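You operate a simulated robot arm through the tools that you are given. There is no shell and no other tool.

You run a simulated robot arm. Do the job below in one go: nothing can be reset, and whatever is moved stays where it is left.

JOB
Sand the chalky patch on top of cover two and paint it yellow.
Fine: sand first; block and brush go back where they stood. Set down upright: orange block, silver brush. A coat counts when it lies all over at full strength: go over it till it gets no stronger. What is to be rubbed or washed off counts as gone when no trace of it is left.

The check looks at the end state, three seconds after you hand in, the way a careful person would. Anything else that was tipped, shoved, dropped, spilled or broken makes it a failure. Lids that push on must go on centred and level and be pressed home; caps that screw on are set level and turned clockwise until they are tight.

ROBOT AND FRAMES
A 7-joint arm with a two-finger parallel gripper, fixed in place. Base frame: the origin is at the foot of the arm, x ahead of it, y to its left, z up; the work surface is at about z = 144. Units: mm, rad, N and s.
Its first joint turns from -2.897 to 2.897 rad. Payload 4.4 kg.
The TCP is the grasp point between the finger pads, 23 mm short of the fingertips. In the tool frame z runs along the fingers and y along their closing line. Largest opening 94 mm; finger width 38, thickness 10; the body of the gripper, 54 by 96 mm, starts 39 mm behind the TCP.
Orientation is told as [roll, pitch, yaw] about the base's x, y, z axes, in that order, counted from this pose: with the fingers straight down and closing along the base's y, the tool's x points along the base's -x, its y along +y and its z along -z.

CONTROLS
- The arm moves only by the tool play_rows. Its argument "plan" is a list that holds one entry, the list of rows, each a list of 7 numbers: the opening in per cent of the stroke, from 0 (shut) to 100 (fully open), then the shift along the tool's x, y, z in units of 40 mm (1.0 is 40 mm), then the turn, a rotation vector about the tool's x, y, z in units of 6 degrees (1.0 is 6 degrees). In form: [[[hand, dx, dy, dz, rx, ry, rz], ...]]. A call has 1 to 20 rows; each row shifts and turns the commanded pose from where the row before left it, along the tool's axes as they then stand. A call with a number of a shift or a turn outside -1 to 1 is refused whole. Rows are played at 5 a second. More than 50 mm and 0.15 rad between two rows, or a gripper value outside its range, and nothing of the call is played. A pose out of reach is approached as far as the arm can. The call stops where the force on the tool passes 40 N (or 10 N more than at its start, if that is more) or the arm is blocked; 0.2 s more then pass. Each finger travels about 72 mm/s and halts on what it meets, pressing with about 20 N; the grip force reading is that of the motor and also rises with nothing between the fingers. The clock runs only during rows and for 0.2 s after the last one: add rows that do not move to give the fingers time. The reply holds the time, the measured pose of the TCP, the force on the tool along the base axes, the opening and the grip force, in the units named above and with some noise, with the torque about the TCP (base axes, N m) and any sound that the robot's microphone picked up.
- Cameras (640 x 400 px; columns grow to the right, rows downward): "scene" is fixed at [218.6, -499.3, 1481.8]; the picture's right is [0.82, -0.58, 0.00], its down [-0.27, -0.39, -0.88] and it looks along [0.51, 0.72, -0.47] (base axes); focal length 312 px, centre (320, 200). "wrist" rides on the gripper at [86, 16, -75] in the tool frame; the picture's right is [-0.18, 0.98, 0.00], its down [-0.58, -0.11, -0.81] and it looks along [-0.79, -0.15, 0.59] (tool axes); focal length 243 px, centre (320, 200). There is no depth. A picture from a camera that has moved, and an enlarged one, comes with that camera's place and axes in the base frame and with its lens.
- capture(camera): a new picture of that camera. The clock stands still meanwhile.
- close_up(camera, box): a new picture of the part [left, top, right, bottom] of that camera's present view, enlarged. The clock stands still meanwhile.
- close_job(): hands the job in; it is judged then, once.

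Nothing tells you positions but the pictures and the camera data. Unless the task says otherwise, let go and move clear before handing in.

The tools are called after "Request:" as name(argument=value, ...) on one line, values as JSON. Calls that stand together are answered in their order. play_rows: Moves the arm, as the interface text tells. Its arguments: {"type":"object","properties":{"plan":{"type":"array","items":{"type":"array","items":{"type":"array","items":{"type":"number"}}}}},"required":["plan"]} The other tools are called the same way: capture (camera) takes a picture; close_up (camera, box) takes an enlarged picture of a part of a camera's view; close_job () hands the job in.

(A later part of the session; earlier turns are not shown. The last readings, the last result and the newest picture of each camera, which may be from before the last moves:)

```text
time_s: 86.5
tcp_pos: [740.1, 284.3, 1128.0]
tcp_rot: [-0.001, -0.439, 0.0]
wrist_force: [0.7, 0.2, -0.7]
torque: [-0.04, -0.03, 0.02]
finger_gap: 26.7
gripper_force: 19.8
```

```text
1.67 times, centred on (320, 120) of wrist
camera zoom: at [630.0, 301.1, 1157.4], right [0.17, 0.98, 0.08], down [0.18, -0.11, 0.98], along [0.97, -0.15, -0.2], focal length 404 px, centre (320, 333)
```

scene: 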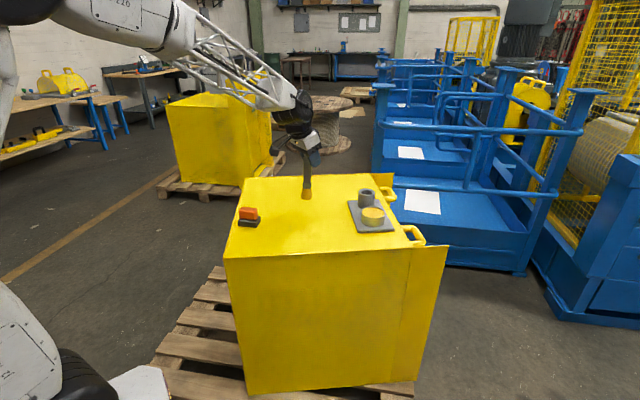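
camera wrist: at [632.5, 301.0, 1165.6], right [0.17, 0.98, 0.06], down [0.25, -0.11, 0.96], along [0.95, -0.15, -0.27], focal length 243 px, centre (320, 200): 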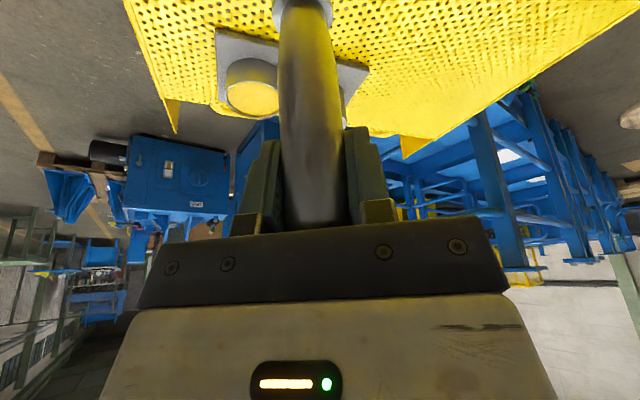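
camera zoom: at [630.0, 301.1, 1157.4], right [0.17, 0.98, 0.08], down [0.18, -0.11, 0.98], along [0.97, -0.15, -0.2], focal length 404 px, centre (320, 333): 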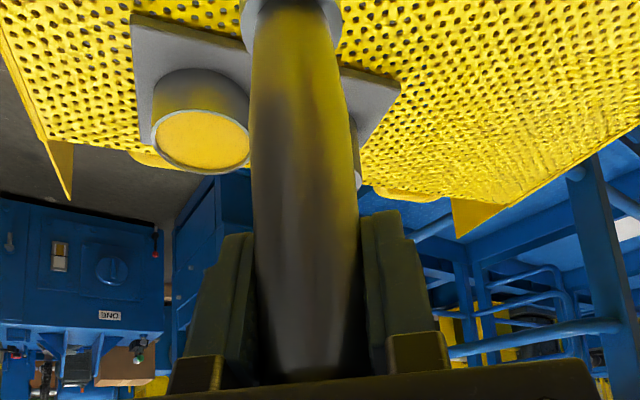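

The brush is now vertical, its axis about 13 mm toward -x of the TCP and its tip about 137 mm below. I'll carry it above the cup and check alignment.

Request:
play_rows(plan=[[[0, -0.713, -0.0491, 0.334, 0, 0, 0], [0, -0.713, -0.0491, 0.334, 0, 0, 0], [0, -0.713, -0.0491, 0.334, 0, 0, 0], [0, -0.713, -0.0491, 0.334, 0, 0, 0], [0, -0.713, -0.0491, 0.334, 0, 0, 0], [0, -0.713, -0.0491, 0.334, 0, 0, 0], [0, -0.713, -0.0491, 0.334, 0, 0, 0], [0, -0.713, -0.0491, 0.334, 0, 0, 0], [0, 0, 0, 0, 0, 0, 0], [0, 0, 0, 0, 0, 0, 0]]])

Request:
close_up(camera="scene", box=[345, 140, 401, 220])

Request:
capture(camera="wrist")

Request:
close_up(camera="wrist", box=[240, 0, 400, 100])

```text
time_s: 88.7
tcp_pos: [992.7, 270.2, 1126.5]
tcp_rot: [-0.001, -0.437, 0.001]
wrist_force: [0.7, -0.2, -1.1]
torque: [0.06, -0.01, -0.01]
finger_gap: 26.4
gripper_force: 19.8
```

```text
5.00 times, centred on (373, 180) of scene
camera zoom: at [218.6, -499.3, 1481.8], right [0.82, -0.58, 0.0], down [-0.27, -0.39, -0.88], along [0.51, 0.72, -0.47], focal length 1561 px, centre (55, 300)
```

zoom: 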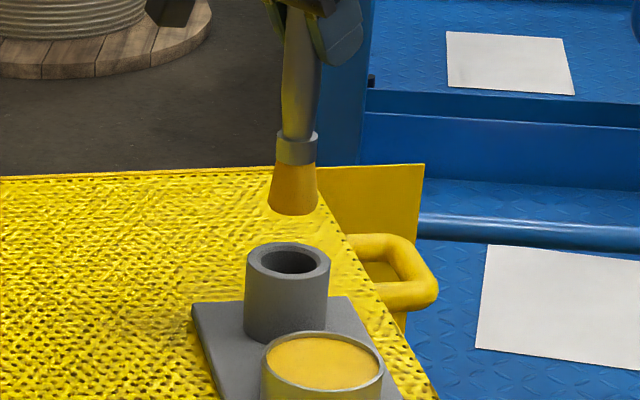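

```text
taken
camera wrist: at [882.9, 285.2, 1156.6], right [0.17, 0.98, 0.08], down [0.18, -0.11, 0.98], along [0.97, -0.15, -0.2], focal length 243 px, centre (320, 200)
```

wrist: 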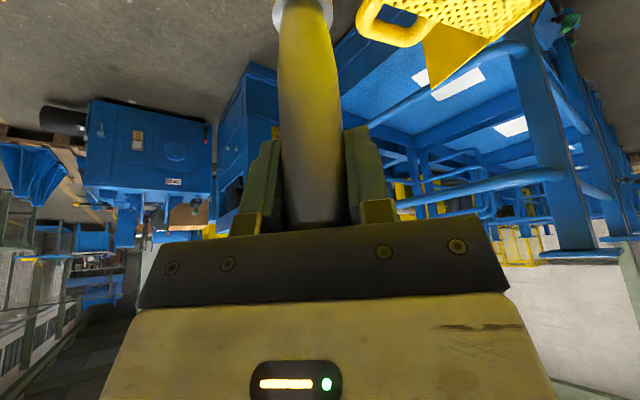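

```text
4.00 times, centred on (320, 50) of wrist
camera zoom: at [882.9, 285.2, 1156.6], right [0.17, 0.98, 0.08], down [0.18, -0.11, 0.98], along [0.97, -0.15, -0.2], focal length 970 px, centre (320, 800)
```

zoom: 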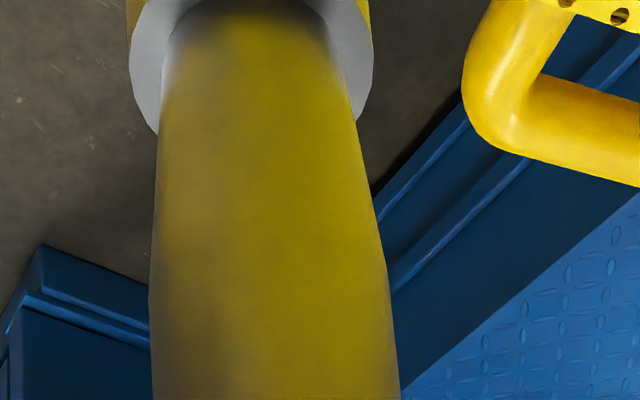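

I'll zoom tighter on the bristles and cup opening to compare their diameters and positions.

Request:
close_up(camera="scene", box=[358, 160, 390, 200])

Request:
close_up(camera="scene", box=[390, 180, 358, 200])

```text
10.00 times, centred on (374, 180) of scene
camera zoom: at [218.6, -499.3, 1481.8], right [0.82, -0.58, 0.0], down [-0.27, -0.39, -0.88], along [0.51, 0.72, -0.47], focal length 3122 px, centre (-220, 400)
```

zoom: 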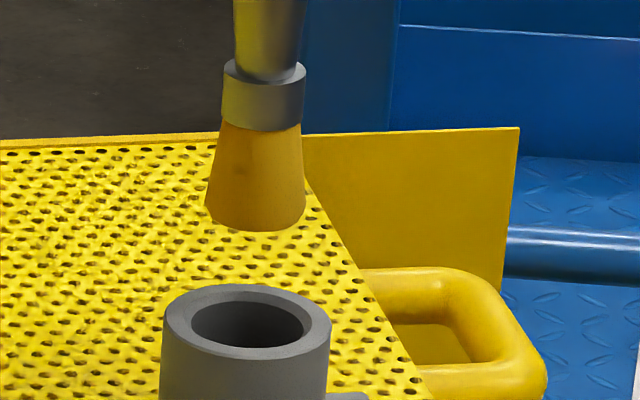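

```text
refused: the box must be [left, top, right, bottom]
```

Cup opening is about 43.5 mm and the bristles about 38 mm, with the brush aligned over the cup in the image. I'll take pose readings, then lower to just above the rim and recheck.

Request:
play_rows(plan=[[[0, 0, 0, 0, 0, 0, 0]]])

Request:
play_rows(plan=[[[0, 0, 0, 0, 0, 0, 0]]])

Request:
play_rows(plan=[[[0, 0, 0, 0, 0, 0, 0]]])

```text
time_s: 89.1
tcp_pos: [993.8, 269.0, 1127.3]
tcp_rot: [0.001, -0.44, 0.002]
wrist_force: [0.0, -0.3, -1.1]
torque: [-0.02, -0.04, -0.01]
finger_gap: 26.2
gripper_force: 20.2
```

```text
time_s: 89.5
tcp_pos: [993.6, 268.6, 1127.2]
tcp_rot: [-0.002, -0.437, 0.0]
wrist_force: [-0.3, -0.7, -1.1]
torque: [0.04, -0.04, 0.02]
finger_gap: 26.0
gripper_force: 20.1
```

```text
time_s: 89.9
tcp_pos: [992.6, 269.2, 1125.9]
tcp_rot: [-0.001, -0.438, 0.001]
wrist_force: [0.8, 0.1, -1.1]
torque: [0.0, 0.02, -0.03]
finger_gap: 26.1
gripper_force: 19.8
```

Request:
play_rows(plan=[[[0, 0.159, 0, 0.3396, 0, 0, 0], [0, 0.159, 0, 0.3396, 0, 0, 0], [0, 0.159, 0, 0.3396, 0, 0, 0], [0, 0, 0, 0, 0, 0, 0], [0, 0, 0, 0, 0, 0, 0]]])

Request:
close_up(camera="scene", box=[358, 165, 390, 205])

```text
time_s: 91.1
tcp_pos: [992.4, 269.6, 1081.7]
tcp_rot: [-0.002, -0.437, 0.0]
wrist_force: [-0.5, 0.3, -0.9]
torque: [0.0, 0.0, -0.02]
finger_gap: 26.5
gripper_force: 19.8
```

```text
10.00 times, centred on (374, 185) of scene
camera zoom: at [218.6, -499.3, 1481.8], right [0.82, -0.58, 0.0], down [-0.27, -0.39, -0.88], along [0.51, 0.72, -0.47], focal length 3122 px, centre (-220, 350)
```

zoom: 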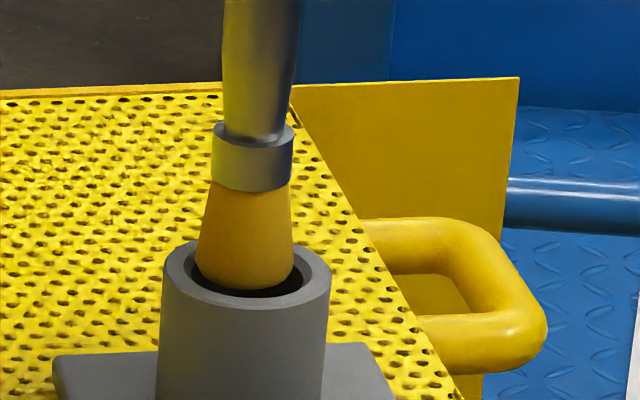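

The bristles are entering the opening nearly centred. I'll nudge about 1 mm and lower most of the way, watching the force.

Request:
play_rows(plan=[[[0, -0.0226, -0.02, 0.0106, 0, 0, 0], [0, 0.106, 0, 0.2264, 0, 0, 0], [0, 0.106, 0, 0.2264, 0, 0, 0], [0, 0.106, 0, 0.2264, 0, 0, 0], [0, 0.106, 0, 0.2264, 0, 0, 0], [0, 0.106, 0, 0.2264, 0, 0, 0], [0, 0, 0, 0, 0, 0, 0]]])

Request:
close_up(camera="scene", box=[358, 165, 390, 205])

```text
time_s: 92.7
tcp_pos: [992.1, 268.7, 1032.2]
tcp_rot: [-0.002, -0.439, -0.001]
wrist_force: [0.7, 0.3, -1.3]
torque: [0.03, -0.02, -0.01]
finger_gap: 26.3
gripper_force: 20.6
```

```text
10.00 times, centred on (374, 185) of scene
camera zoom: at [218.6, -499.3, 1481.8], right [0.82, -0.58, 0.0], down [-0.27, -0.39, -0.88], along [0.51, 0.72, -0.47], focal length 3122 px, centre (-220, 350)
```

zoom: 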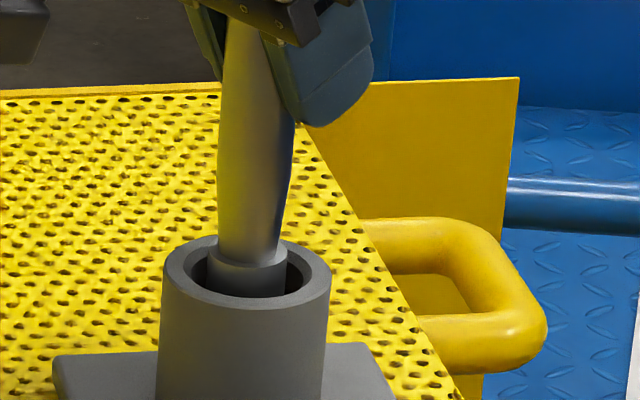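

Request:
play_rows(plan=[[[0, 0.0424, 0, 0.0906, 0, 0, 0], [0, 0.0424, 0, 0.0906, 0, 0, 0], [0, 0, 0, 0, 0, 0, 0]]])

Request:
play_rows(plan=[[[0, 0.0106, 0, 0.0226, 0, 0, 0], [0, 0, 0, 0, 0, 0, 0]]])

Request:
play_rows(plan=[[[0, 0.0106, 0, 0.0226, 0, 0, 0], [0, 0, 0, 0, 0, 0, 0]]])

Request:
play_rows(plan=[[[0, 0.0106, 0, 0.0226, 0, 0, 0], [0, 0, 0, 0, 0, 0, 0]]])

```text
time_s: 93.5
tcp_pos: [992.6, 270.0, 1024.1]
tcp_rot: [-0.002, -0.44, 0.001]
wrist_force: [-1.7, 0.1, -0.5]
torque: [0.02, 0.0, 0.01]
finger_gap: 26.4
gripper_force: 19.8
```

```text
time_s: 94.1
tcp_pos: [993.0, 269.4, 1022.3]
tcp_rot: [-0.002, -0.439, 0.0]
wrist_force: [-0.2, 0.6, -0.7]
torque: [0.03, -0.02, -0.02]
finger_gap: 26.3
gripper_force: 20.0
```

```text
time_s: 94.7
tcp_pos: [993.2, 269.6, 1023.7]
tcp_rot: [-0.001, -0.439, 0.0]
wrist_force: [-0.5, 0.0, 5.0]
torque: [0.11, 0.31, -0.01]
finger_gap: 26.5
gripper_force: 20.0
```

```text
time_s: 95.3
tcp_pos: [993.6, 267.8, 1021.9]
tcp_rot: [-0.002, -0.44, -0.001]
wrist_force: [-1.5, 1.3, 16.3]
torque: [0.03, 0.5, -0.01]
finger_gap: 25.9
gripper_force: 20.0
```

The brush rests on the cup's bottom. I'll ease off, open the fingers, and back out along the tool axis.

Request:
play_rows(plan=[[[0, -0.008, 0, -0.017, 0, 0, 0], [0, 0, 0, 0, 0, 0, 0], [50, 0, 0, 0, 0, 0, 0], [100, 0, 0, 0, 0, 0, 0], [100, 0, 0, 0, 0, 0, 0], [100, 0, 0, 0, 0, 0, 0], [100, 0, 0, 0, 0, 0, 0]]])

Request:
close_up(camera="scene", box=[345, 140, 405, 220])

Request:
capture(camera="wrist")

```text
time_s: 96.9
tcp_pos: [993.8, 267.2, 1022.4]
tcp_rot: [-0.003, -0.437, -0.001]
wrist_force: [-2.0, -0.4, 9.6]
torque: [-0.01, 0.21, 0.0]
finger_gap: 94.0
gripper_force: 0.1
```

```text
5.00 times, centred on (375, 180) of scene
camera zoom: at [218.6, -499.3, 1481.8], right [0.82, -0.58, 0.0], down [-0.27, -0.39, -0.88], along [0.51, 0.72, -0.47], focal length 1561 px, centre (45, 300)
```

zoom: 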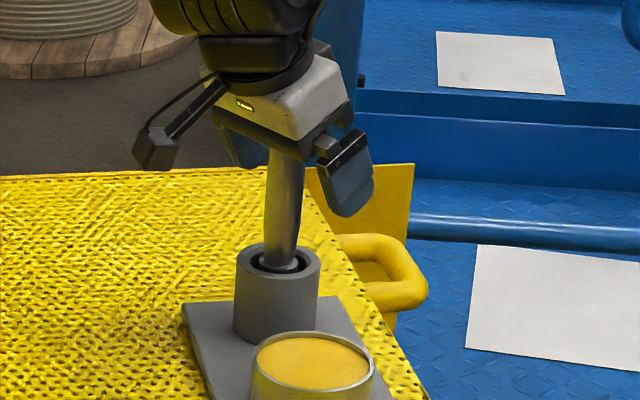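

```text
taken
camera wrist: at [882.8, 284.2, 1051.9], right [0.17, 0.98, 0.08], down [0.18, -0.11, 0.98], along [0.97, -0.15, -0.2], focal length 243 px, centre (320, 200)
```

wrist: 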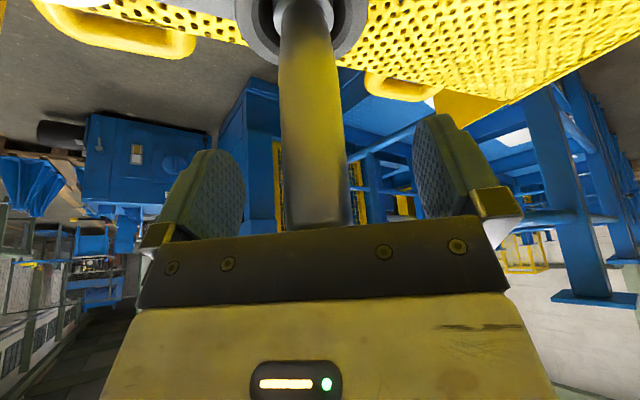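

The brush stands free; the palm is still lightly pressing on its top. I'll go straight up, then level the tool.

Request:
play_rows(plan=[[[100, -0.0424, 0, -0.0906, 0, 0, 0], [100, -0.106, 0, -0.2264, 0, 0, 0], [100, -0.2, 0, -0.427, 0, 0, 0], [100, -0.318, 0, -0.679, 0, 0, 0], [100, -0.318, 0, -0.679, 0, 0, 0], [100, -0.318, 0, -0.679, 0, 0, 0], [100, 0, 0, 0, 0, 0.85, 0], [100, 0, 0, 0, 0, 0.85, 0], [100, 0, 0, 0, 0, 0.85, 0], [100, 0, 0, 0, 0, 0.85, 0], [100, 0, 0, 0, 0, 0.775, 0], [100, 0, 0, 0, 0, 0, 0], [100, 0, 0, 0, 0, 0, 0]]])

Request:
close_up(camera="scene", box=[345, 160, 405, 240])

Request:
capture(camera="wrist")

```text
time_s: 99.7
tcp_pos: [993.5, 268.1, 1145.1]
tcp_rot: [-0.001, -0.003, -0.001]
wrist_force: [0.5, -0.9, 0.3]
torque: [-0.02, 0.0, 0.0]
finger_gap: 93.8
gripper_force: 0.1
```

```text
5.00 times, centred on (375, 200) of scene
camera zoom: at [218.6, -499.3, 1481.8], right [0.82, -0.58, 0.0], down [-0.27, -0.39, -0.88], along [0.51, 0.72, -0.47], focal length 1561 px, centre (45, 200)
```

zoom: 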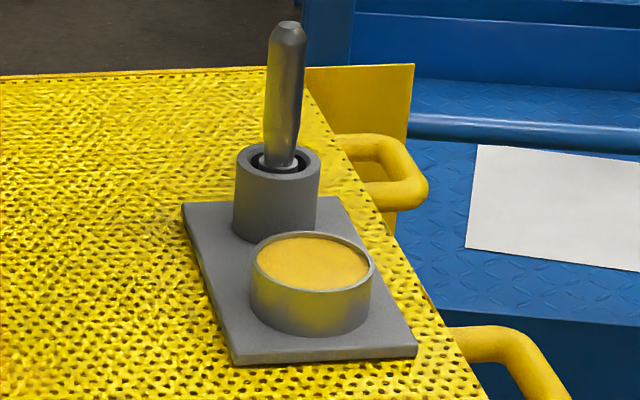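

```text
taken
camera wrist: at [906.3, 284.4, 1218.6], right [0.18, 0.98, 0.0], down [0.58, -0.11, 0.81], along [0.79, -0.15, -0.59], focal length 243 px, centre (320, 200)
```

wrist: 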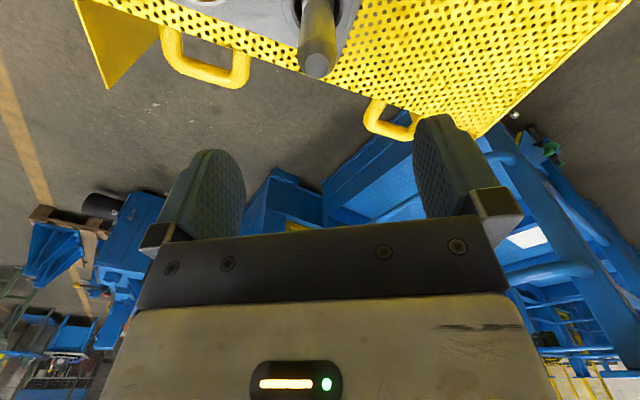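

The brush stands upright in its cup as before. With the arm out of the way, I'll look at what the first strokes left on the patch.

Request:
close_up(camera="scene", box=[285, 210, 341, 245])

Request:
close_up(camera="scene", box=[293, 215, 333, 240])

```text
11.43 times, centred on (313, 228) of scene
camera zoom: at [218.6, -499.3, 1481.8], right [0.82, -0.58, 0.0], down [-0.27, -0.39, -0.88], along [0.51, 0.72, -0.47], focal length 3568 px, centre (400, -114)
```

zoom: 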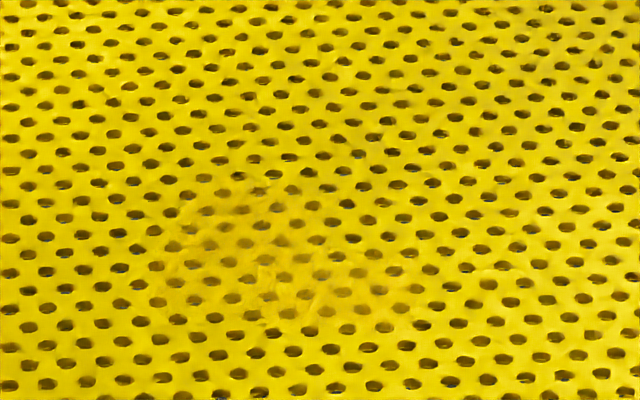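

```text
16.00 times, centred on (313, 228) of scene
camera zoom: at [218.6, -499.3, 1481.8], right [0.82, -0.58, 0.0], down [-0.27, -0.39, -0.88], along [0.51, 0.72, -0.47], focal length 4996 px, centre (432, -240)
```

zoom: 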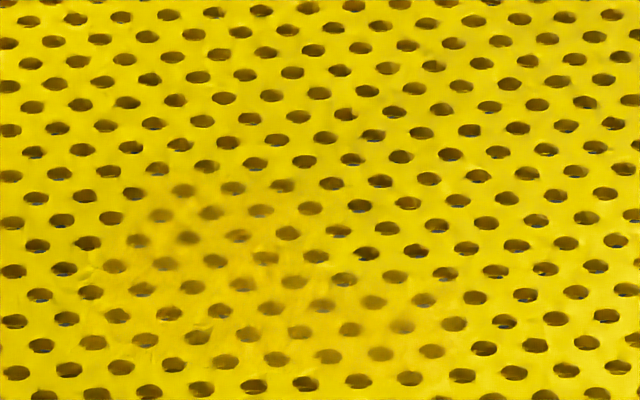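

The paint shows as a translucent coat near (720, 235) and (703, 286), so the brush does deposit. I'll re-grip lower on the handle so the palm backs it, centred on the handle axis.

Request:
play_rows(plan=[[[100, 0.15, 0, 0, 0, 0, 0], [100, 0.15, 0, 0, 0, 0, 0], [100, 0, 0, 0.7, 0, 0, 0], [100, 0, 0, 0.7, 0, 0, 0], [100, 0, 0, 0.7, 0, 0, 0], [100, 0, 0, 0.5, 0, 0, 0], [100, 0, 0, 0.25, 0, 0, 0], [100, 0, 0, 0.125, 0, 0, 0], [100, 0, 0, 0.1, 0, 0, 0], [100, 0, 0, 0, 0, 0, 0]]])

Request:
capture(camera="wrist")

Request:
close_up(camera="scene", box=[345, 150, 405, 220])

```text
time_s: 101.9
tcp_pos: [981.1, 268.6, 1022.1]
tcp_rot: [-0.002, -0.002, 0.001]
wrist_force: [-0.1, 0.1, -0.3]
torque: [-0.02, 0.0, 0.01]
finger_gap: 93.8
gripper_force: 0.1
```

```text
taken
camera wrist: at [894.1, 284.2, 1095.6], right [0.18, 0.98, 0.0], down [0.58, -0.11, 0.81], along [0.79, -0.15, -0.59], focal length 243 px, centre (320, 200)
```

wrist: 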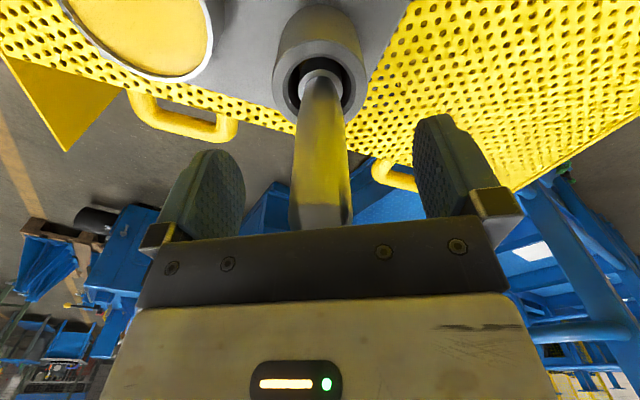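

```text
5.71 times, centred on (375, 185) of scene
camera zoom: at [218.6, -499.3, 1481.8], right [0.82, -0.58, 0.0], down [-0.27, -0.39, -0.88], along [0.51, 0.72, -0.47], focal length 1784 px, centre (6, 286)
```

zoom: 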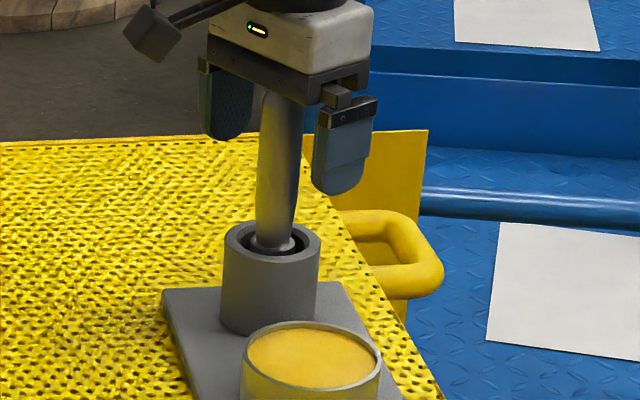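

I'll lower in small steps until the palm just meets the handle top.

Request:
play_rows(plan=[[[100, 0, 0, 0.05, 0, 0, 0], [100, 0, 0, 0.025, 0, 0, 0], [100, 0, 0, 0.025, 0, 0, 0], [100, 0, 0, 0, 0, 0, 0]]])

Request:
play_rows(plan=[[[100, 0, 0, 0.025, 0, 0, 0], [100, 0, 0, 0.025, 0, 0, 0], [100, 0, 0, 0, 0, 0, 0]]])

```text
time_s: 102.9
tcp_pos: [980.6, 268.1, 1018.2]
tcp_rot: [-0.001, -0.002, -0.001]
wrist_force: [-0.5, -0.2, 1.1]
torque: [0.01, -0.02, 0.01]
finger_gap: 94.1
gripper_force: 0.1
```

```text
time_s: 103.7
tcp_pos: [980.5, 268.5, 1016.8]
tcp_rot: [-0.001, -0.002, 0.0]
wrist_force: [0.5, 0.3, 1.5]
torque: [-0.01, 0.02, 0.01]
finger_gap: 93.9
gripper_force: 0.0
```

Request:
play_rows(plan=[[[100, 0, 0, 0.025, 0, 0, 0], [100, 0, 0, 0, 0, 0, 0]]])

Request:
play_rows(plan=[[[100, 0, 0, 0.025, 0, 0, 0], [100, 0, 0, 0, 0, 0, 0]]])

```text
time_s: 104.3
tcp_pos: [980.9, 268.7, 1014.2]
tcp_rot: [0.0, -0.001, 0.001]
wrist_force: [-0.2, -0.4, 0.7]
torque: [0.01, -0.01, 0.0]
finger_gap: 94.2
gripper_force: 0.1
```

```text
time_s: 104.9
tcp_pos: [981.6, 269.9, 1014.0]
tcp_rot: [-0.001, -0.001, 0.001]
wrist_force: [-0.5, 0.3, 5.9]
torque: [0.0, 0.01, -0.04]
finger_gap: 93.8
gripper_force: 0.1
```

The palm now touches the handle top at TCP z of about 1014. Closing the fingers here.

Request:
play_rows(plan=[[[0, 0, 0, 0, 0, 0, 0], [0, 0, 0, 0, 0, 0, 0], [0, 0, 0, 0, 0, 0, 0], [0, 0, 0, 0, 0, 0, 0], [0, 0, 0, 0, 0, 0, 0]]])

Request:
play_rows(plan=[[[0, 0, 0, 0, 0, 0, 0]]])

Request:
play_rows(plan=[[[0, 0, 0, 0, 0, 0, 0]]])

Request:
capture(camera="wrist")

```text
time_s: 106.1
tcp_pos: [981.7, 267.6, 1013.6]
tcp_rot: [-0.002, -0.001, 0.001]
wrist_force: [-0.3, 0.0, 11.7]
torque: [-0.04, -0.07, 0.03]
finger_gap: 26.7
gripper_force: 20.5
```

```text
time_s: 106.5
tcp_pos: [981.6, 268.5, 1014.9]
tcp_rot: [0.0, 0.0, -0.001]
wrist_force: [0.4, 0.2, 13.6]
torque: [0.03, -0.14, 0.0]
finger_gap: 26.5
gripper_force: 19.9
```

```text
time_s: 106.9
tcp_pos: [980.9, 269.0, 1014.5]
tcp_rot: [-0.002, -0.002, 0.0]
wrist_force: [0.1, 0.5, 14.8]
torque: [0.04, -0.09, 0.0]
finger_gap: 26.2
gripper_force: 20.5
```

```text
taken
camera wrist: at [894.5, 284.5, 1088.1], right [0.18, 0.98, 0.0], down [0.58, -0.11, 0.81], along [0.79, -0.15, -0.59], focal length 243 px, centre (320, 200)
```

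wrist: 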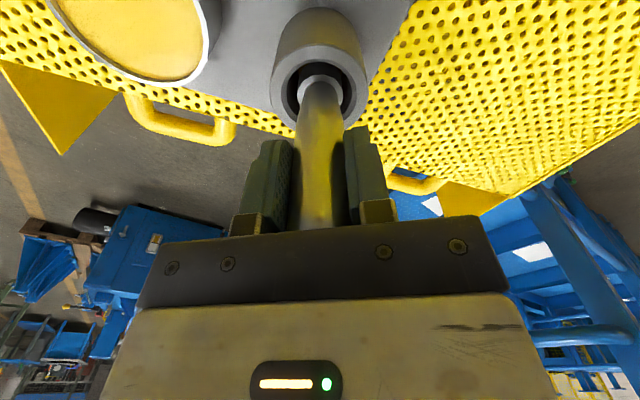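

Gripped. Lifting the brush out again and checking it hangs straight.

Request:
play_rows(plan=[[[0, 0, 0, -0.25, 0, 0, 0], [0, 0, 0, -0.5, 0, 0, 0], [0, 0, 0, -0.5, 0, 0, 0], [0, 0, 0, -0.5, 0, 0, 0], [0, 0, 0, -0.5, 0, 0, 0], [0, 0, 0, -0.4, 0, 0, 0], [0, 0, 0, 0, 0, 0, 0], [0, 0, 0, 0, 0, 0, 0]]])

Request:
close_up(camera="scene", box=[350, 140, 406, 220])

Request:
capture(camera="wrist")

```text
time_s: 108.7
tcp_pos: [981.8, 268.4, 1119.6]
tcp_rot: [-0.001, -0.002, 0.0]
wrist_force: [0.9, -0.7, -0.9]
torque: [0.01, -0.02, -0.05]
finger_gap: 26.3
gripper_force: 19.8
```

```text
5.00 times, centred on (378, 180) of scene
camera zoom: at [218.6, -499.3, 1481.8], right [0.82, -0.58, 0.0], down [-0.27, -0.39, -0.88], along [0.51, 0.72, -0.47], focal length 1561 px, centre (30, 300)
```

zoom: 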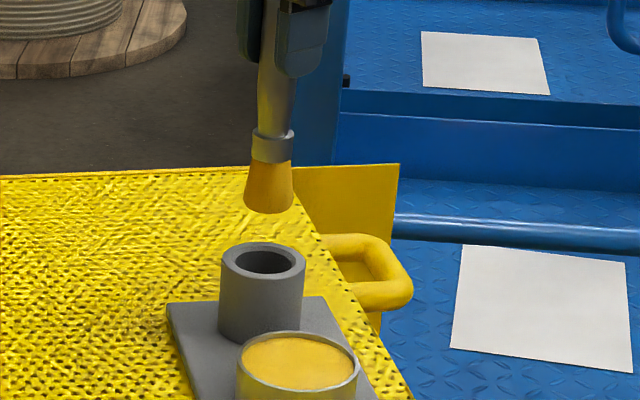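

```text
taken
camera wrist: at [894.3, 284.9, 1194.0], right [0.18, 0.98, 0.0], down [0.58, -0.11, 0.81], along [0.79, -0.15, -0.59], focal length 243 px, centre (320, 200)
```

wrist: 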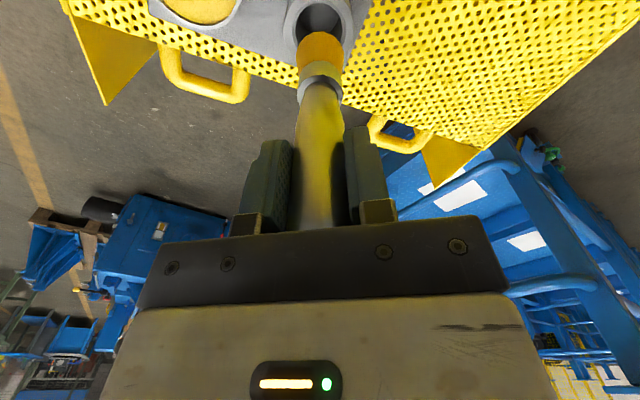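

The brush hangs straight. I'll re-dip it gently, moving over the tin and lowering in small steps to light contact.

Request:
play_rows(plan=[[[0, 0.38, -0.6213, 0, 0, 0, 0], [0, 0.38, -0.6213, 0, 0, 0, 0], [0, 0.38, -0.6213, 0, 0, 0, 0], [0, 0.38, -0.6213, 0, 0, 0, 0], [0, 0, 0, 0.5, 0, 0, 0], [0, 0, 0, 0.5, 0, 0, 0], [0, 0, 0, 0.4, 0, 0, 0], [0, 0, 0, 0.2, 0, 0, 0], [0, 0, 0, 0.1, 0, 0, 0], [0, 0, 0, 0, 0, 0, 0]]])

Request:
play_rows(plan=[[[0, 0, 0, 0.05, 0, 0, 0], [0, 0, 0, 0, 0, 0, 0]]])

Request:
play_rows(plan=[[[0, 0, 0, 0.05, 0, 0, 0], [0, 0, 0, 0, 0, 0, 0]]])

```text
time_s: 110.9
tcp_pos: [920.4, 168.7, 1051.9]
tcp_rot: [-0.002, -0.001, 0.0]
wrist_force: [-0.3, -0.3, -1.7]
torque: [-0.02, 0.01, 0.01]
finger_gap: 26.5
gripper_force: 19.8
```

```text
time_s: 111.5
tcp_pos: [920.2, 169.1, 1051.1]
tcp_rot: [-0.001, -0.002, 0.0]
wrist_force: [-0.3, 0.6, -1.1]
torque: [0.01, 0.0, -0.02]
finger_gap: 26.8
gripper_force: 20.1
```

```text
time_s: 112.1
tcp_pos: [919.2, 169.2, 1048.0]
tcp_rot: [0.0, 0.0, 0.0]
wrist_force: [-1.1, -0.7, 4.5]
torque: [-0.04, 0.05, 0.01]
finger_gap: 26.5
gripper_force: 19.7
```

Light contact with the paint at 4.5 N, so the brush is loaded. Now I'll lift and move to above the middle of the patch at (712, 225).

Request:
play_rows(plan=[[[0, 0, 0, -0.4, 0, 0, 0], [0, 0, 0, -0.9, 0, 0, 0], [0, 0.8667, 0.2333, 0, 0, 0, 0], [0, 0.8667, 0.2333, 0, 0, 0, 0], [0, 0.8667, 0.2333, 0, 0, 0, 0], [0, 0.8667, 0.2333, 0, 0, 0, 0], [0, 0.8667, 0.2333, 0, 0, 0, 0], [0, 0.8667, 0.2333, 0, 0, 0, 0], [0, 0, 0, 0.8, 0, 0, 0], [0, 0, 0, 0.8, 0, 0, 0], [0, 0, 0, 0.6, 0, 0, 0], [0, 0, 0, 0.1, 0, 0, 0], [0, 0, 0, 0, 0, 0, 0]]])

Request:
play_rows(plan=[[[0, 0, 0, 0.025, 0, 0, 0], [0, 0, 0, 0.025, 0, 0, 0], [0, 0, 0, 0, 0, 0, 0]]])

```text
time_s: 114.9
tcp_pos: [713.7, 225.0, 1008.7]
tcp_rot: [-0.002, -0.001, 0.001]
wrist_force: [-0.4, -0.1, -1.2]
torque: [0.03, -0.02, 0.0]
finger_gap: 26.2
gripper_force: 20.1
```

```text
time_s: 115.7
tcp_pos: [712.4, 225.0, 1005.4]
tcp_rot: [-0.001, -0.001, 0.0]
wrist_force: [-0.4, 0.4, -1.3]
torque: [-0.02, -0.01, 0.0]
finger_gap: 26.4
gripper_force: 19.7
```

Request:
play_rows(plan=[[[0, 0, 0, 0.025, 0, 0, 0], [0, 0, 0, 0, 0, 0, 0]]])

Request:
play_rows(plan=[[[0, 0, 0, 0.025, 0, 0, 0], [0, 0, 0, 0, 0, 0, 0]]])

Request:
play_rows(plan=[[[0, 0, 0, 0.0125, 0, 0, 0], [0, 0, 0, 0, 0, 0, 0]]])

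```text
time_s: 116.3
tcp_pos: [713.2, 224.3, 1004.8]
tcp_rot: [-0.002, -0.001, 0.0]
wrist_force: [0.4, 0.5, -0.4]
torque: [0.02, 0.04, -0.02]
finger_gap: 26.5
gripper_force: 19.8
```

```text
time_s: 116.9
tcp_pos: [712.7, 224.2, 1003.6]
tcp_rot: [-0.001, -0.003, 0.0]
wrist_force: [-0.5, 0.7, -0.8]
torque: [0.0, -0.01, -0.01]
finger_gap: 26.2
gripper_force: 19.5
```

```text
time_s: 117.5
tcp_pos: [712.2, 224.9, 1003.8]
tcp_rot: [-0.002, -0.001, 0.001]
wrist_force: [0.2, -0.5, -0.3]
torque: [-0.01, -0.02, -0.02]
finger_gap: 26.4
gripper_force: 19.9
```

Request:
play_rows(plan=[[[0, 0, 0, 0.0125, 0, 0, 0], [0, 0, 0, 0, 0, 0, 0]]])

Request:
play_rows(plan=[[[0, 0, 0, 0.0125, 0, 0, 0], [0, 0, 0, 0, 0, 0, 0]]])

Request:
play_rows(plan=[[[0, 0, 0, 0.0125, 0, 0, 0], [0, 0, 0, 0, 0, 0, 0]]])

```text
time_s: 118.1
tcp_pos: [712.9, 224.2, 1003.3]
tcp_rot: [-0.002, -0.002, 0.0]
wrist_force: [0.0, 0.1, 1.2]
torque: [-0.01, 0.05, 0.01]
finger_gap: 26.4
gripper_force: 19.9
```

```text
time_s: 118.7
tcp_pos: [712.3, 224.3, 1003.3]
tcp_rot: [0.0, -0.001, 0.0]
wrist_force: [-0.9, -0.6, 10.2]
torque: [-0.07, 0.22, -0.01]
finger_gap: 26.5
gripper_force: 20.0
```

```text
time_s: 119.3
tcp_pos: [712.8, 225.1, 1003.5]
tcp_rot: [0.001, -0.003, 0.0]
wrist_force: [-2.2, 0.0, 22.1]
torque: [0.01, 0.22, 0.0]
finger_gap: 26.1
gripper_force: 19.7
```

Contact is now firm (about 22 N). I'll back off to about 5 N and try a stroke along +y, the closing direction.

Request:
play_rows(plan=[[[0, 0, 0, -0.019, 0, 0, 0], [0, 0, 0.25, 0, 0, 0, 0], [0, 0, 0.25, 0, 0, 0, 0], [0, 0, 0.25, 0, 0, 0, 0], [0, 0, 0.25, 0, 0, 0, 0], [0, 0, 0, 0, 0, 0, 0]]])

Request:
close_up(camera="scene", box=[280, 180, 344, 245])

Request:
capture(camera="wrist")

```text
time_s: 120.7
tcp_pos: [712.1, 264.8, 1003.2]
tcp_rot: [-0.002, -0.003, 0.001]
wrist_force: [0.4, -5.3, 14.5]
torque: [-0.5, -0.07, 0.0]
finger_gap: 26.3
gripper_force: 19.7
```

```text
6.15 times, centred on (312, 212) of scene
camera zoom: at [218.6, -499.3, 1481.8], right [0.82, -0.58, 0.0], down [-0.27, -0.39, -0.88], along [0.51, 0.72, -0.47], focal length 1922 px, centre (369, 123)
```

zoom: 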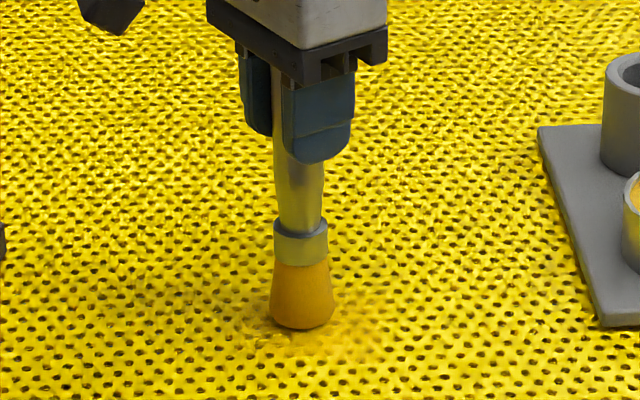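

```text
taken
camera wrist: at [625.6, 280.5, 1076.2], right [0.18, 0.98, 0.0], down [0.58, -0.11, 0.81], along [0.79, -0.15, -0.59], focal length 243 px, centre (320, 200)
```

wrist: 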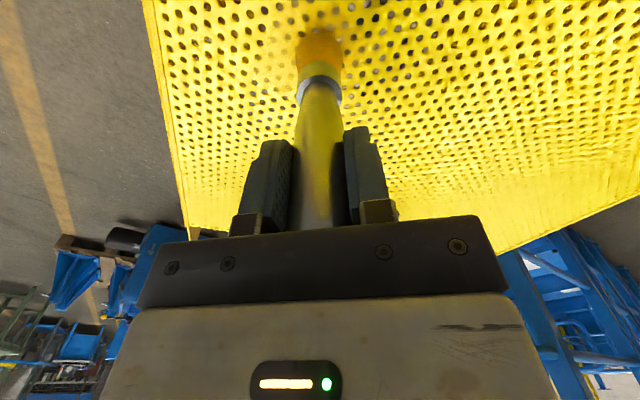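

The brush stays upright with y-strokes. I'll ease the pressure slightly and continue this line to y of about 308, then return over it.

Request:
play_rows(plan=[[[0, 0, 0, -0.006, 0, 0, 0], [0, 0, 0.27, 0, 0, 0, 0], [0, 0, 0.27, 0, 0, 0, 0], [0, 0, 0.27, 0, 0, 0, 0], [0, 0, 0.27, 0, 0, 0, 0], [0, 0, 0, 0, 0, 0, 0]]])

Request:
close_up(camera="scene", box=[280, 185, 344, 245])

```text
time_s: 122.1
tcp_pos: [710.6, 307.1, 1002.7]
tcp_rot: [-0.002, -0.003, 0.001]
wrist_force: [-1.6, -5.9, 16.4]
torque: [-0.47, 0.18, -0.01]
finger_gap: 26.2
gripper_force: 20.2
```

```text
6.67 times, centred on (312, 215) of scene
camera zoom: at [218.6, -499.3, 1481.8], right [0.82, -0.58, 0.0], down [-0.27, -0.39, -0.88], along [0.51, 0.72, -0.47], focal length 2082 px, centre (373, 100)
```

zoom: 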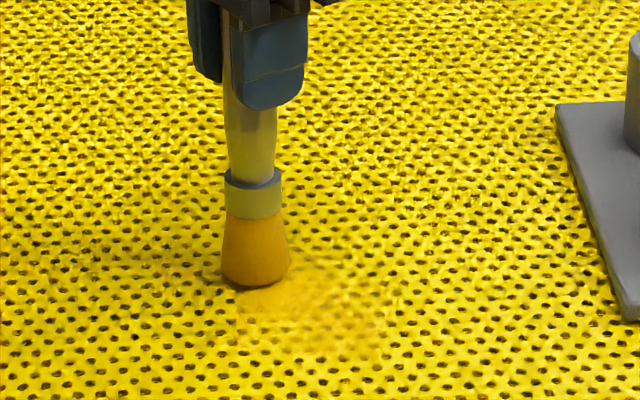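

That leaves a clear paint trail. I'll continue with adjacent lines, lifting 3 mm between lines so the brush isn't dragged sideways.

Request:
play_rows(plan=[[[0, 0, 0, -0.075, 0, 0, 0], [0, -0.375, 0, 0, 0, 0, 0], [0, 0, 0, 0.07, 0, 0, 0], [0, 0, -0.3, 0, 0, 0, 0], [0, 0, -0.3, 0, 0, 0, 0], [0, 0, -0.3, 0, 0, 0, 0], [0, 0, -0.3, 0, 0, 0, 0], [0, 0, -0.3, 0, 0, 0, 0], [0, 0, -0.3, 0, 0, 0, 0], [0, 0, -0.3, 0, 0, 0, 0], [0, 0, 0, 0, 0, 0, 0]]])

Request:
close_up(camera="scene", box=[280, 185, 344, 245])

```text
time_s: 124.5
tcp_pos: [728.3, 224.3, 1003.4]
tcp_rot: [-0.002, -0.003, -0.001]
wrist_force: [-0.7, 0.4, 3.6]
torque: [0.1, -0.06, -0.03]
finger_gap: 26.5
gripper_force: 20.5
```

```text
6.67 times, centred on (312, 215) of scene
camera zoom: at [218.6, -499.3, 1481.8], right [0.82, -0.58, 0.0], down [-0.27, -0.39, -0.88], along [0.51, 0.72, -0.47], focal length 2082 px, centre (373, 100)
```

zoom: 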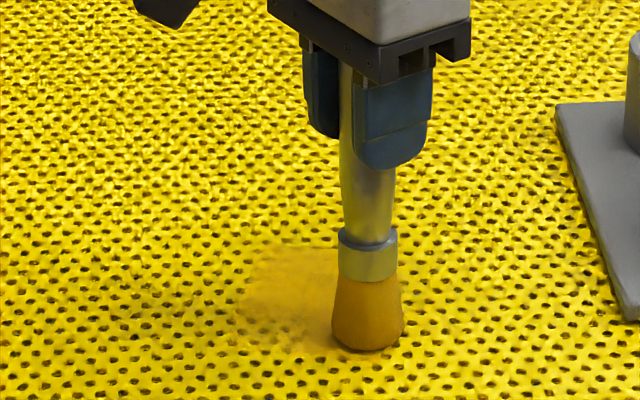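

The painted area is building up nicely with a straight upper border. I'll continue with the next two lines at x of about 743 and 757.

Request:
play_rows(plan=[[[0, 0, 0, -0.075, 0, 0, 0], [0, -0.375, 0, 0, 0, 0, 0], [0, 0, 0, 0.078, 0, 0, 0], [0, 0, 0.3, 0, 0, 0, 0], [0, 0, 0.3, 0, 0, 0, 0], [0, 0, 0.3, 0, 0, 0, 0], [0, 0, 0.3, 0, 0, 0, 0], [0, 0, 0.3, 0, 0, 0, 0], [0, 0, 0.3, 0, 0, 0, 0], [0, 0, 0.3, 0, 0, 0, 0], [0, 0, 0, -0.075, 0, 0, 0], [0, -0.35, 0, 0, 0, 0, 0], [0, 0, 0, 0.075, 0, 0, 0], [0, 0, 0, 0, 0, 0, 0]]])

Request:
play_rows(plan=[[[0, 0, -0.3, 0, 0, 0, 0], [0, 0, -0.3, 0, 0, 0, 0], [0, 0, -0.3, 0, 0, 0, 0], [0, 0, -0.3, 0, 0, 0, 0], [0, 0, -0.3, 0, 0, 0, 0], [0, 0, -0.3, 0, 0, 0, 0], [0, 0, -0.3, 0, 0, 0, 0], [0, 0, 0, 0, 0, 0, 0]]])

Request:
close_up(camera="scene", box=[280, 185, 344, 245])

```text
time_s: 127.5
tcp_pos: [755.3, 306.4, 1002.4]
tcp_rot: [-0.002, -0.001, 0.0]
wrist_force: [-0.2, -0.1, 0.1]
torque: [0.06, 0.04, -0.02]
finger_gap: 26.3
gripper_force: 20.1
```

```text
time_s: 129.3
tcp_pos: [756.7, 224.2, 1003.3]
tcp_rot: [-0.002, -0.002, 0.001]
wrist_force: [-0.1, 0.7, -1.2]
torque: [-0.04, -0.01, -0.03]
finger_gap: 26.5
gripper_force: 20.2
```

```text
6.67 times, centred on (312, 215) of scene
camera zoom: at [218.6, -499.3, 1481.8], right [0.82, -0.58, 0.0], down [-0.27, -0.39, -0.88], along [0.51, 0.72, -0.47], focal length 2082 px, centre (373, 100)
```

zoom: 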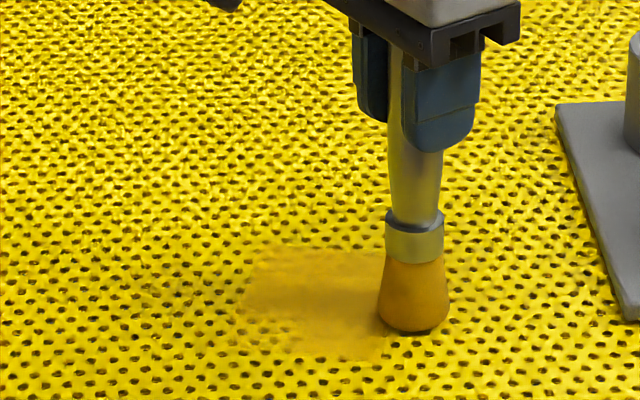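

Contact was lost on the last line. I'll lift and move aside to see the painted area's outline.

Request:
play_rows(plan=[[[0, 0, 0, -1, 0, 0, 0], [0, -0.9, 0, -0.4, 0, 0, 0], [0, -0.9, 0, 0, 0, 0, 0], [0, -0.9, 0, 0, 0, 0, 0], [0, 0, 0, 0, 0, 0, 0]]])

Request:
close_up(camera="scene", box=[290, 210, 338, 240])

Request:
close_up(camera="scene", box=[280, 160, 400, 245])

```text
time_s: 130.5
tcp_pos: [864.7, 223.9, 1059.6]
tcp_rot: [-0.002, -0.001, -0.001]
wrist_force: [0.3, -0.2, -0.5]
torque: [-0.01, -0.02, 0.0]
finger_gap: 26.4
gripper_force: 19.9
```

```text
13.33 times, centred on (314, 225) of scene
camera zoom: at [218.6, -499.3, 1481.8], right [0.82, -0.58, 0.0], down [-0.27, -0.39, -0.88], along [0.51, 0.72, -0.47], focal length 4163 px, centre (400, -133)
```

zoom: 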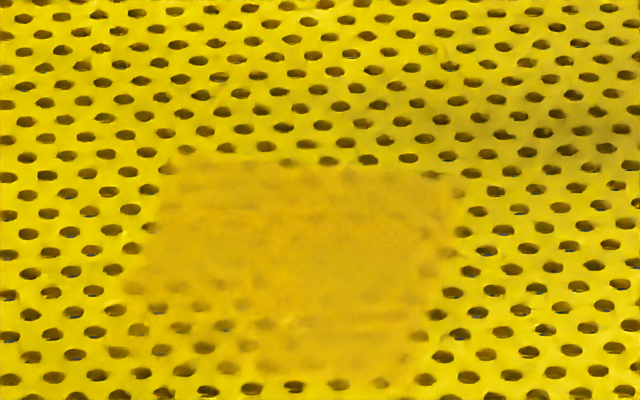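

```text
4.71 times, centred on (340, 202) of scene
camera zoom: at [218.6, -499.3, 1481.8], right [0.82, -0.58, 0.0], down [-0.27, -0.39, -0.88], along [0.51, 0.72, -0.47], focal length 1469 px, centre (226, 188)
```

zoom: 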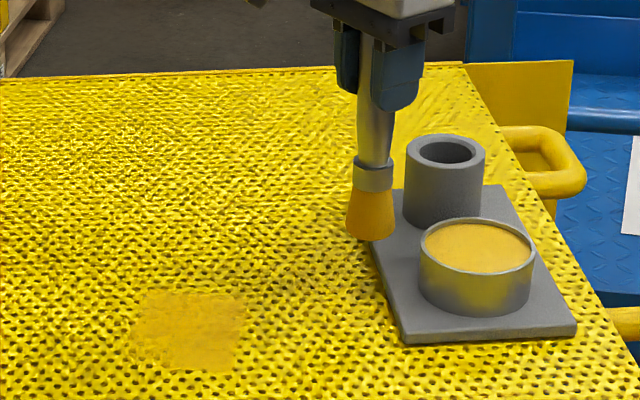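

The paint goes down within a rotated rectangle of roughly 80×100 mm centred near (725, 266), and the lower-left and edges still need coverage. I'll re-dip the brush and then work through all the lines.

Request:
play_rows(plan=[[[0, 0, 0, -0.6, 0, 0, 0], [0, -0.7, -0.686, 0, 0, 0, 0], [0, -0.695, -0.686, 0, 0, 0, 0], [0, 0, 0, 0.4, 0, 0, 0], [0, 0, 0, 0.3, 0, 0, 0], [0, 0, 0, 0.1, 0, 0, 0], [0, 0, 0, 0.05, 0, 0, 0], [0, 0, 0, 0, 0, 0, 0]]])

Request:
play_rows(plan=[[[0, 0, 0, 0.03, 0, 0, 0], [0, 0, 0, 0, 0, 0, 0]]])

```text
time_s: 132.3
tcp_pos: [919.5, 168.8, 1049.7]
tcp_rot: [0.0, -0.001, 0.0]
wrist_force: [0.2, 0.0, -0.6]
torque: [0.0, -0.02, -0.03]
finger_gap: 26.4
gripper_force: 20.0
```

```text
time_s: 132.9
tcp_pos: [919.8, 170.5, 1047.8]
tcp_rot: [-0.002, -0.003, 0.0]
wrist_force: [-1.6, 0.5, 8.8]
torque: [0.1, 0.23, 0.01]
finger_gap: 26.3
gripper_force: 19.7
```

Dipped (8.8 N contact). Now I'll go to the left edge of the patch at x of about 667 and lower to contact.

Request:
play_rows(plan=[[[0, 0, 0, -1, 0, 0, 0], [0, 0.9036, 0.2232, 0, 0, 0, 0], [0, 0.9036, 0.2232, 0, 0, 0, 0], [0, 0.9036, 0.2232, 0, 0, 0, 0], [0, 0.9036, 0.2232, 0, 0, 0, 0], [0, 0.9036, 0.2232, 0, 0, 0, 0], [0, 0.9036, 0.2232, 0, 0, 0, 0], [0, 0.9036, 0.2232, 0, 0, 0, 0], [0, 0, 0, 0.9, 0, 0, 0], [0, 0, 0, 0.8, 0, 0, 0], [0, 0, 0, 0.3, 0, 0, 0], [0, 0, 0, 0.1, 0, 0, 0], [0, 0, 0, 0.027, 0, 0, 0], [0, 0, 0, 0, 0, 0, 0]]])

```text
time_s: 135.9
tcp_pos: [668.3, 230.3, 1003.3]
tcp_rot: [0.0, -0.005, -0.001]
wrist_force: [-3.1, 0.4, 16.5]
torque: [0.07, 0.37, 0.03]
finger_gap: 26.3
gripper_force: 19.6
```

Request:
play_rows(plan=[[[0, 0, 0, -0.008, 0, 0, 0], [0, 0, 0.27, 0, 0, 0, 0], [0, 0, 0.27, 0, 0, 0, 0], [0, 0, 0.27, 0, 0, 0, 0], [0, 0, 0.27, 0, 0, 0, 0], [0, 0, 0, -0.1, 0, 0, 0], [0, -0.35, 0.6, 0, 0, 0, 0], [0, 0, 0, 0.1, 0, 0, 0], [0, 0, -0.29, 0, 0, 0, 0], [0, 0, -0.29, 0, 0, 0, 0], [0, 0, -0.29, 0, 0, 0, 0], [0, 0, -0.29, 0, 0, 0, 0], [0, 0, -0.29, 0, 0, 0, 0], [0, 0, -0.29, 0, 0, 0, 0], [0, 0, -0.29, 0, 0, 0, 0], [0, 0, 0, 0, 0, 0, 0]]])

Request:
close_up(camera="scene", box=[280, 185, 344, 245])

```text
time_s: 139.3
tcp_pos: [681.4, 218.1, 1003.0]
tcp_rot: [-0.001, -0.003, -0.001]
wrist_force: [0.6, -0.3, -0.4]
torque: [-0.01, 0.0, 0.01]
finger_gap: 26.2
gripper_force: 20.1
```

```text
6.67 times, centred on (312, 215) of scene
camera zoom: at [218.6, -499.3, 1481.8], right [0.82, -0.58, 0.0], down [-0.27, -0.39, -0.88], along [0.51, 0.72, -0.47], focal length 2082 px, centre (373, 100)
```

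zoom: 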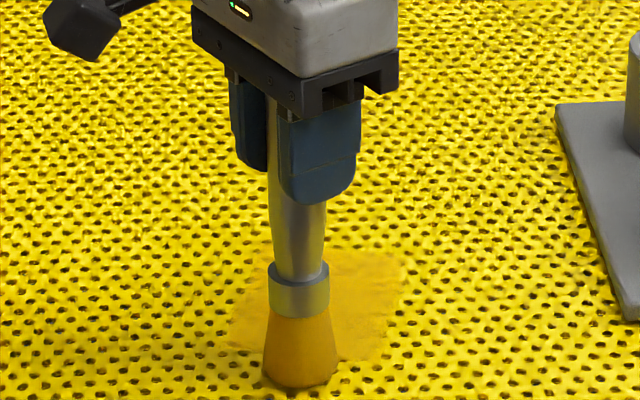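

No contact at the end of that line. I'll shift to x of about 697 and set it slightly lower, checking the force before stroking.

Request:
play_rows(plan=[[[0, 0, 0, -0.1, 0, 0, 0], [0, -0.375, -0.15, 0, 0, 0, 0], [0, 0, 0, 0.112, 0, 0, 0], [0, 0, 0, 0, 0, 0, 0]]])

```text
time_s: 140.3
tcp_pos: [697.7, 211.6, 1002.6]
tcp_rot: [-0.003, -0.002, 0.001]
wrist_force: [0.2, 0.9, 3.6]
torque: [0.05, -0.01, 0.0]
finger_gap: 26.3
gripper_force: 19.9
```

Request:
play_rows(plan=[[[0, 0, 0.3, 0, 0, 0, 0], [0, 0, 0.3, 0, 0, 0, 0], [0, 0, 0.3, 0, 0, 0, 0], [0, 0, 0.3, 0, 0, 0, 0], [0, 0, 0.3, 0, 0, 0, 0], [0, 0, 0.3, 0, 0, 0, 0], [0, 0, 0.3, 0, 0, 0, 0], [0, 0, 0.3, 0, 0, 0, 0], [0, 0, 0, 0, 0, 0, 0]]])

Request:
close_up(camera="scene", box=[280, 185, 344, 245])

```text
time_s: 142.3
tcp_pos: [696.9, 306.7, 1003.0]
tcp_rot: [-0.001, -0.002, 0.001]
wrist_force: [1.6, -6.2, 17.2]
torque: [-0.55, -0.19, -0.03]
finger_gap: 26.3
gripper_force: 20.0
```

```text
6.67 times, centred on (312, 215) of scene
camera zoom: at [218.6, -499.3, 1481.8], right [0.82, -0.58, 0.0], down [-0.27, -0.39, -0.88], along [0.51, 0.72, -0.47], focal length 2082 px, centre (373, 100)
```

zoom: 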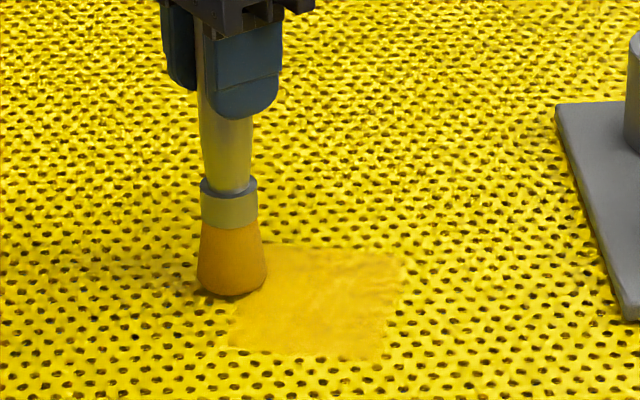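

Coverage is looking good, and the painted rectangle is nearly filled. Continuing with the next lines (x of about 711 and 726).

Request:
play_rows(plan=[[[0, 0, 0, -0.1, 0, 0, 0], [0, -0.35, 0.2, 0, 0, 0, 0], [0, 0, 0, 0.105, 0, 0, 0], [0, 0, -0.3, 0, 0, 0, 0], [0, 0, -0.3, 0, 0, 0, 0], [0, 0, -0.3, 0, 0, 0, 0], [0, 0, -0.3, 0, 0, 0, 0], [0, 0, -0.3, 0, 0, 0, 0], [0, 0, -0.3, 0, 0, 0, 0], [0, 0, -0.3, 0, 0, 0, 0], [0, 0, -0.3, 0, 0, 0, 0], [0, 0, -0.3, 0, 0, 0, 0], [0, 0, 0, 0, 0, 0, 0]]])

Request:
play_rows(plan=[[[0, 0, 0, -0.1, 0, 0, 0], [0, -0.375, 0, 0, 0, 0, 0], [0, 0, 0, 0.1, 0, 0, 0], [0, 0, 0.3, 0, 0, 0, 0], [0, 0, 0.3, 0, 0, 0, 0], [0, 0, 0.3, 0, 0, 0, 0], [0, 0, 0.3, 0, 0, 0, 0], [0, 0, 0.3, 0, 0, 0, 0], [0, 0, 0.3, 0, 0, 0, 0], [0, 0, 0.3, 0, 0, 0, 0], [0, 0, 0.3, 0, 0, 0, 0], [0, 0, 0.3, 0, 0, 0, 0], [0, 0, 0, 0, 0, 0, 0]]])

Request:
close_up(camera="scene", box=[280, 185, 344, 245])

```text
time_s: 145.1
tcp_pos: [711.3, 207.9, 1002.4]
tcp_rot: [-0.001, -0.001, 0.001]
wrist_force: [-1.3, 8.1, 26.7]
torque: [0.78, 0.09, -0.01]
finger_gap: 26.4
gripper_force: 19.8
```

```text
time_s: 147.9
tcp_pos: [725.3, 315.8, 1001.7]
tcp_rot: [0.0, -0.001, -0.001]
wrist_force: [-1.6, -8.5, 29.3]
torque: [-0.71, 0.16, -0.01]
finger_gap: 26.3
gripper_force: 20.0
```

```text
6.67 times, centred on (312, 215) of scene
camera zoom: at [218.6, -499.3, 1481.8], right [0.82, -0.58, 0.0], down [-0.27, -0.39, -0.88], along [0.51, 0.72, -0.47], focal length 2082 px, centre (373, 100)
```

zoom: 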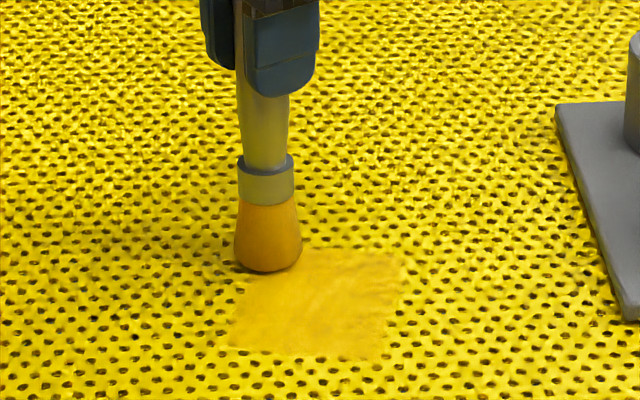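

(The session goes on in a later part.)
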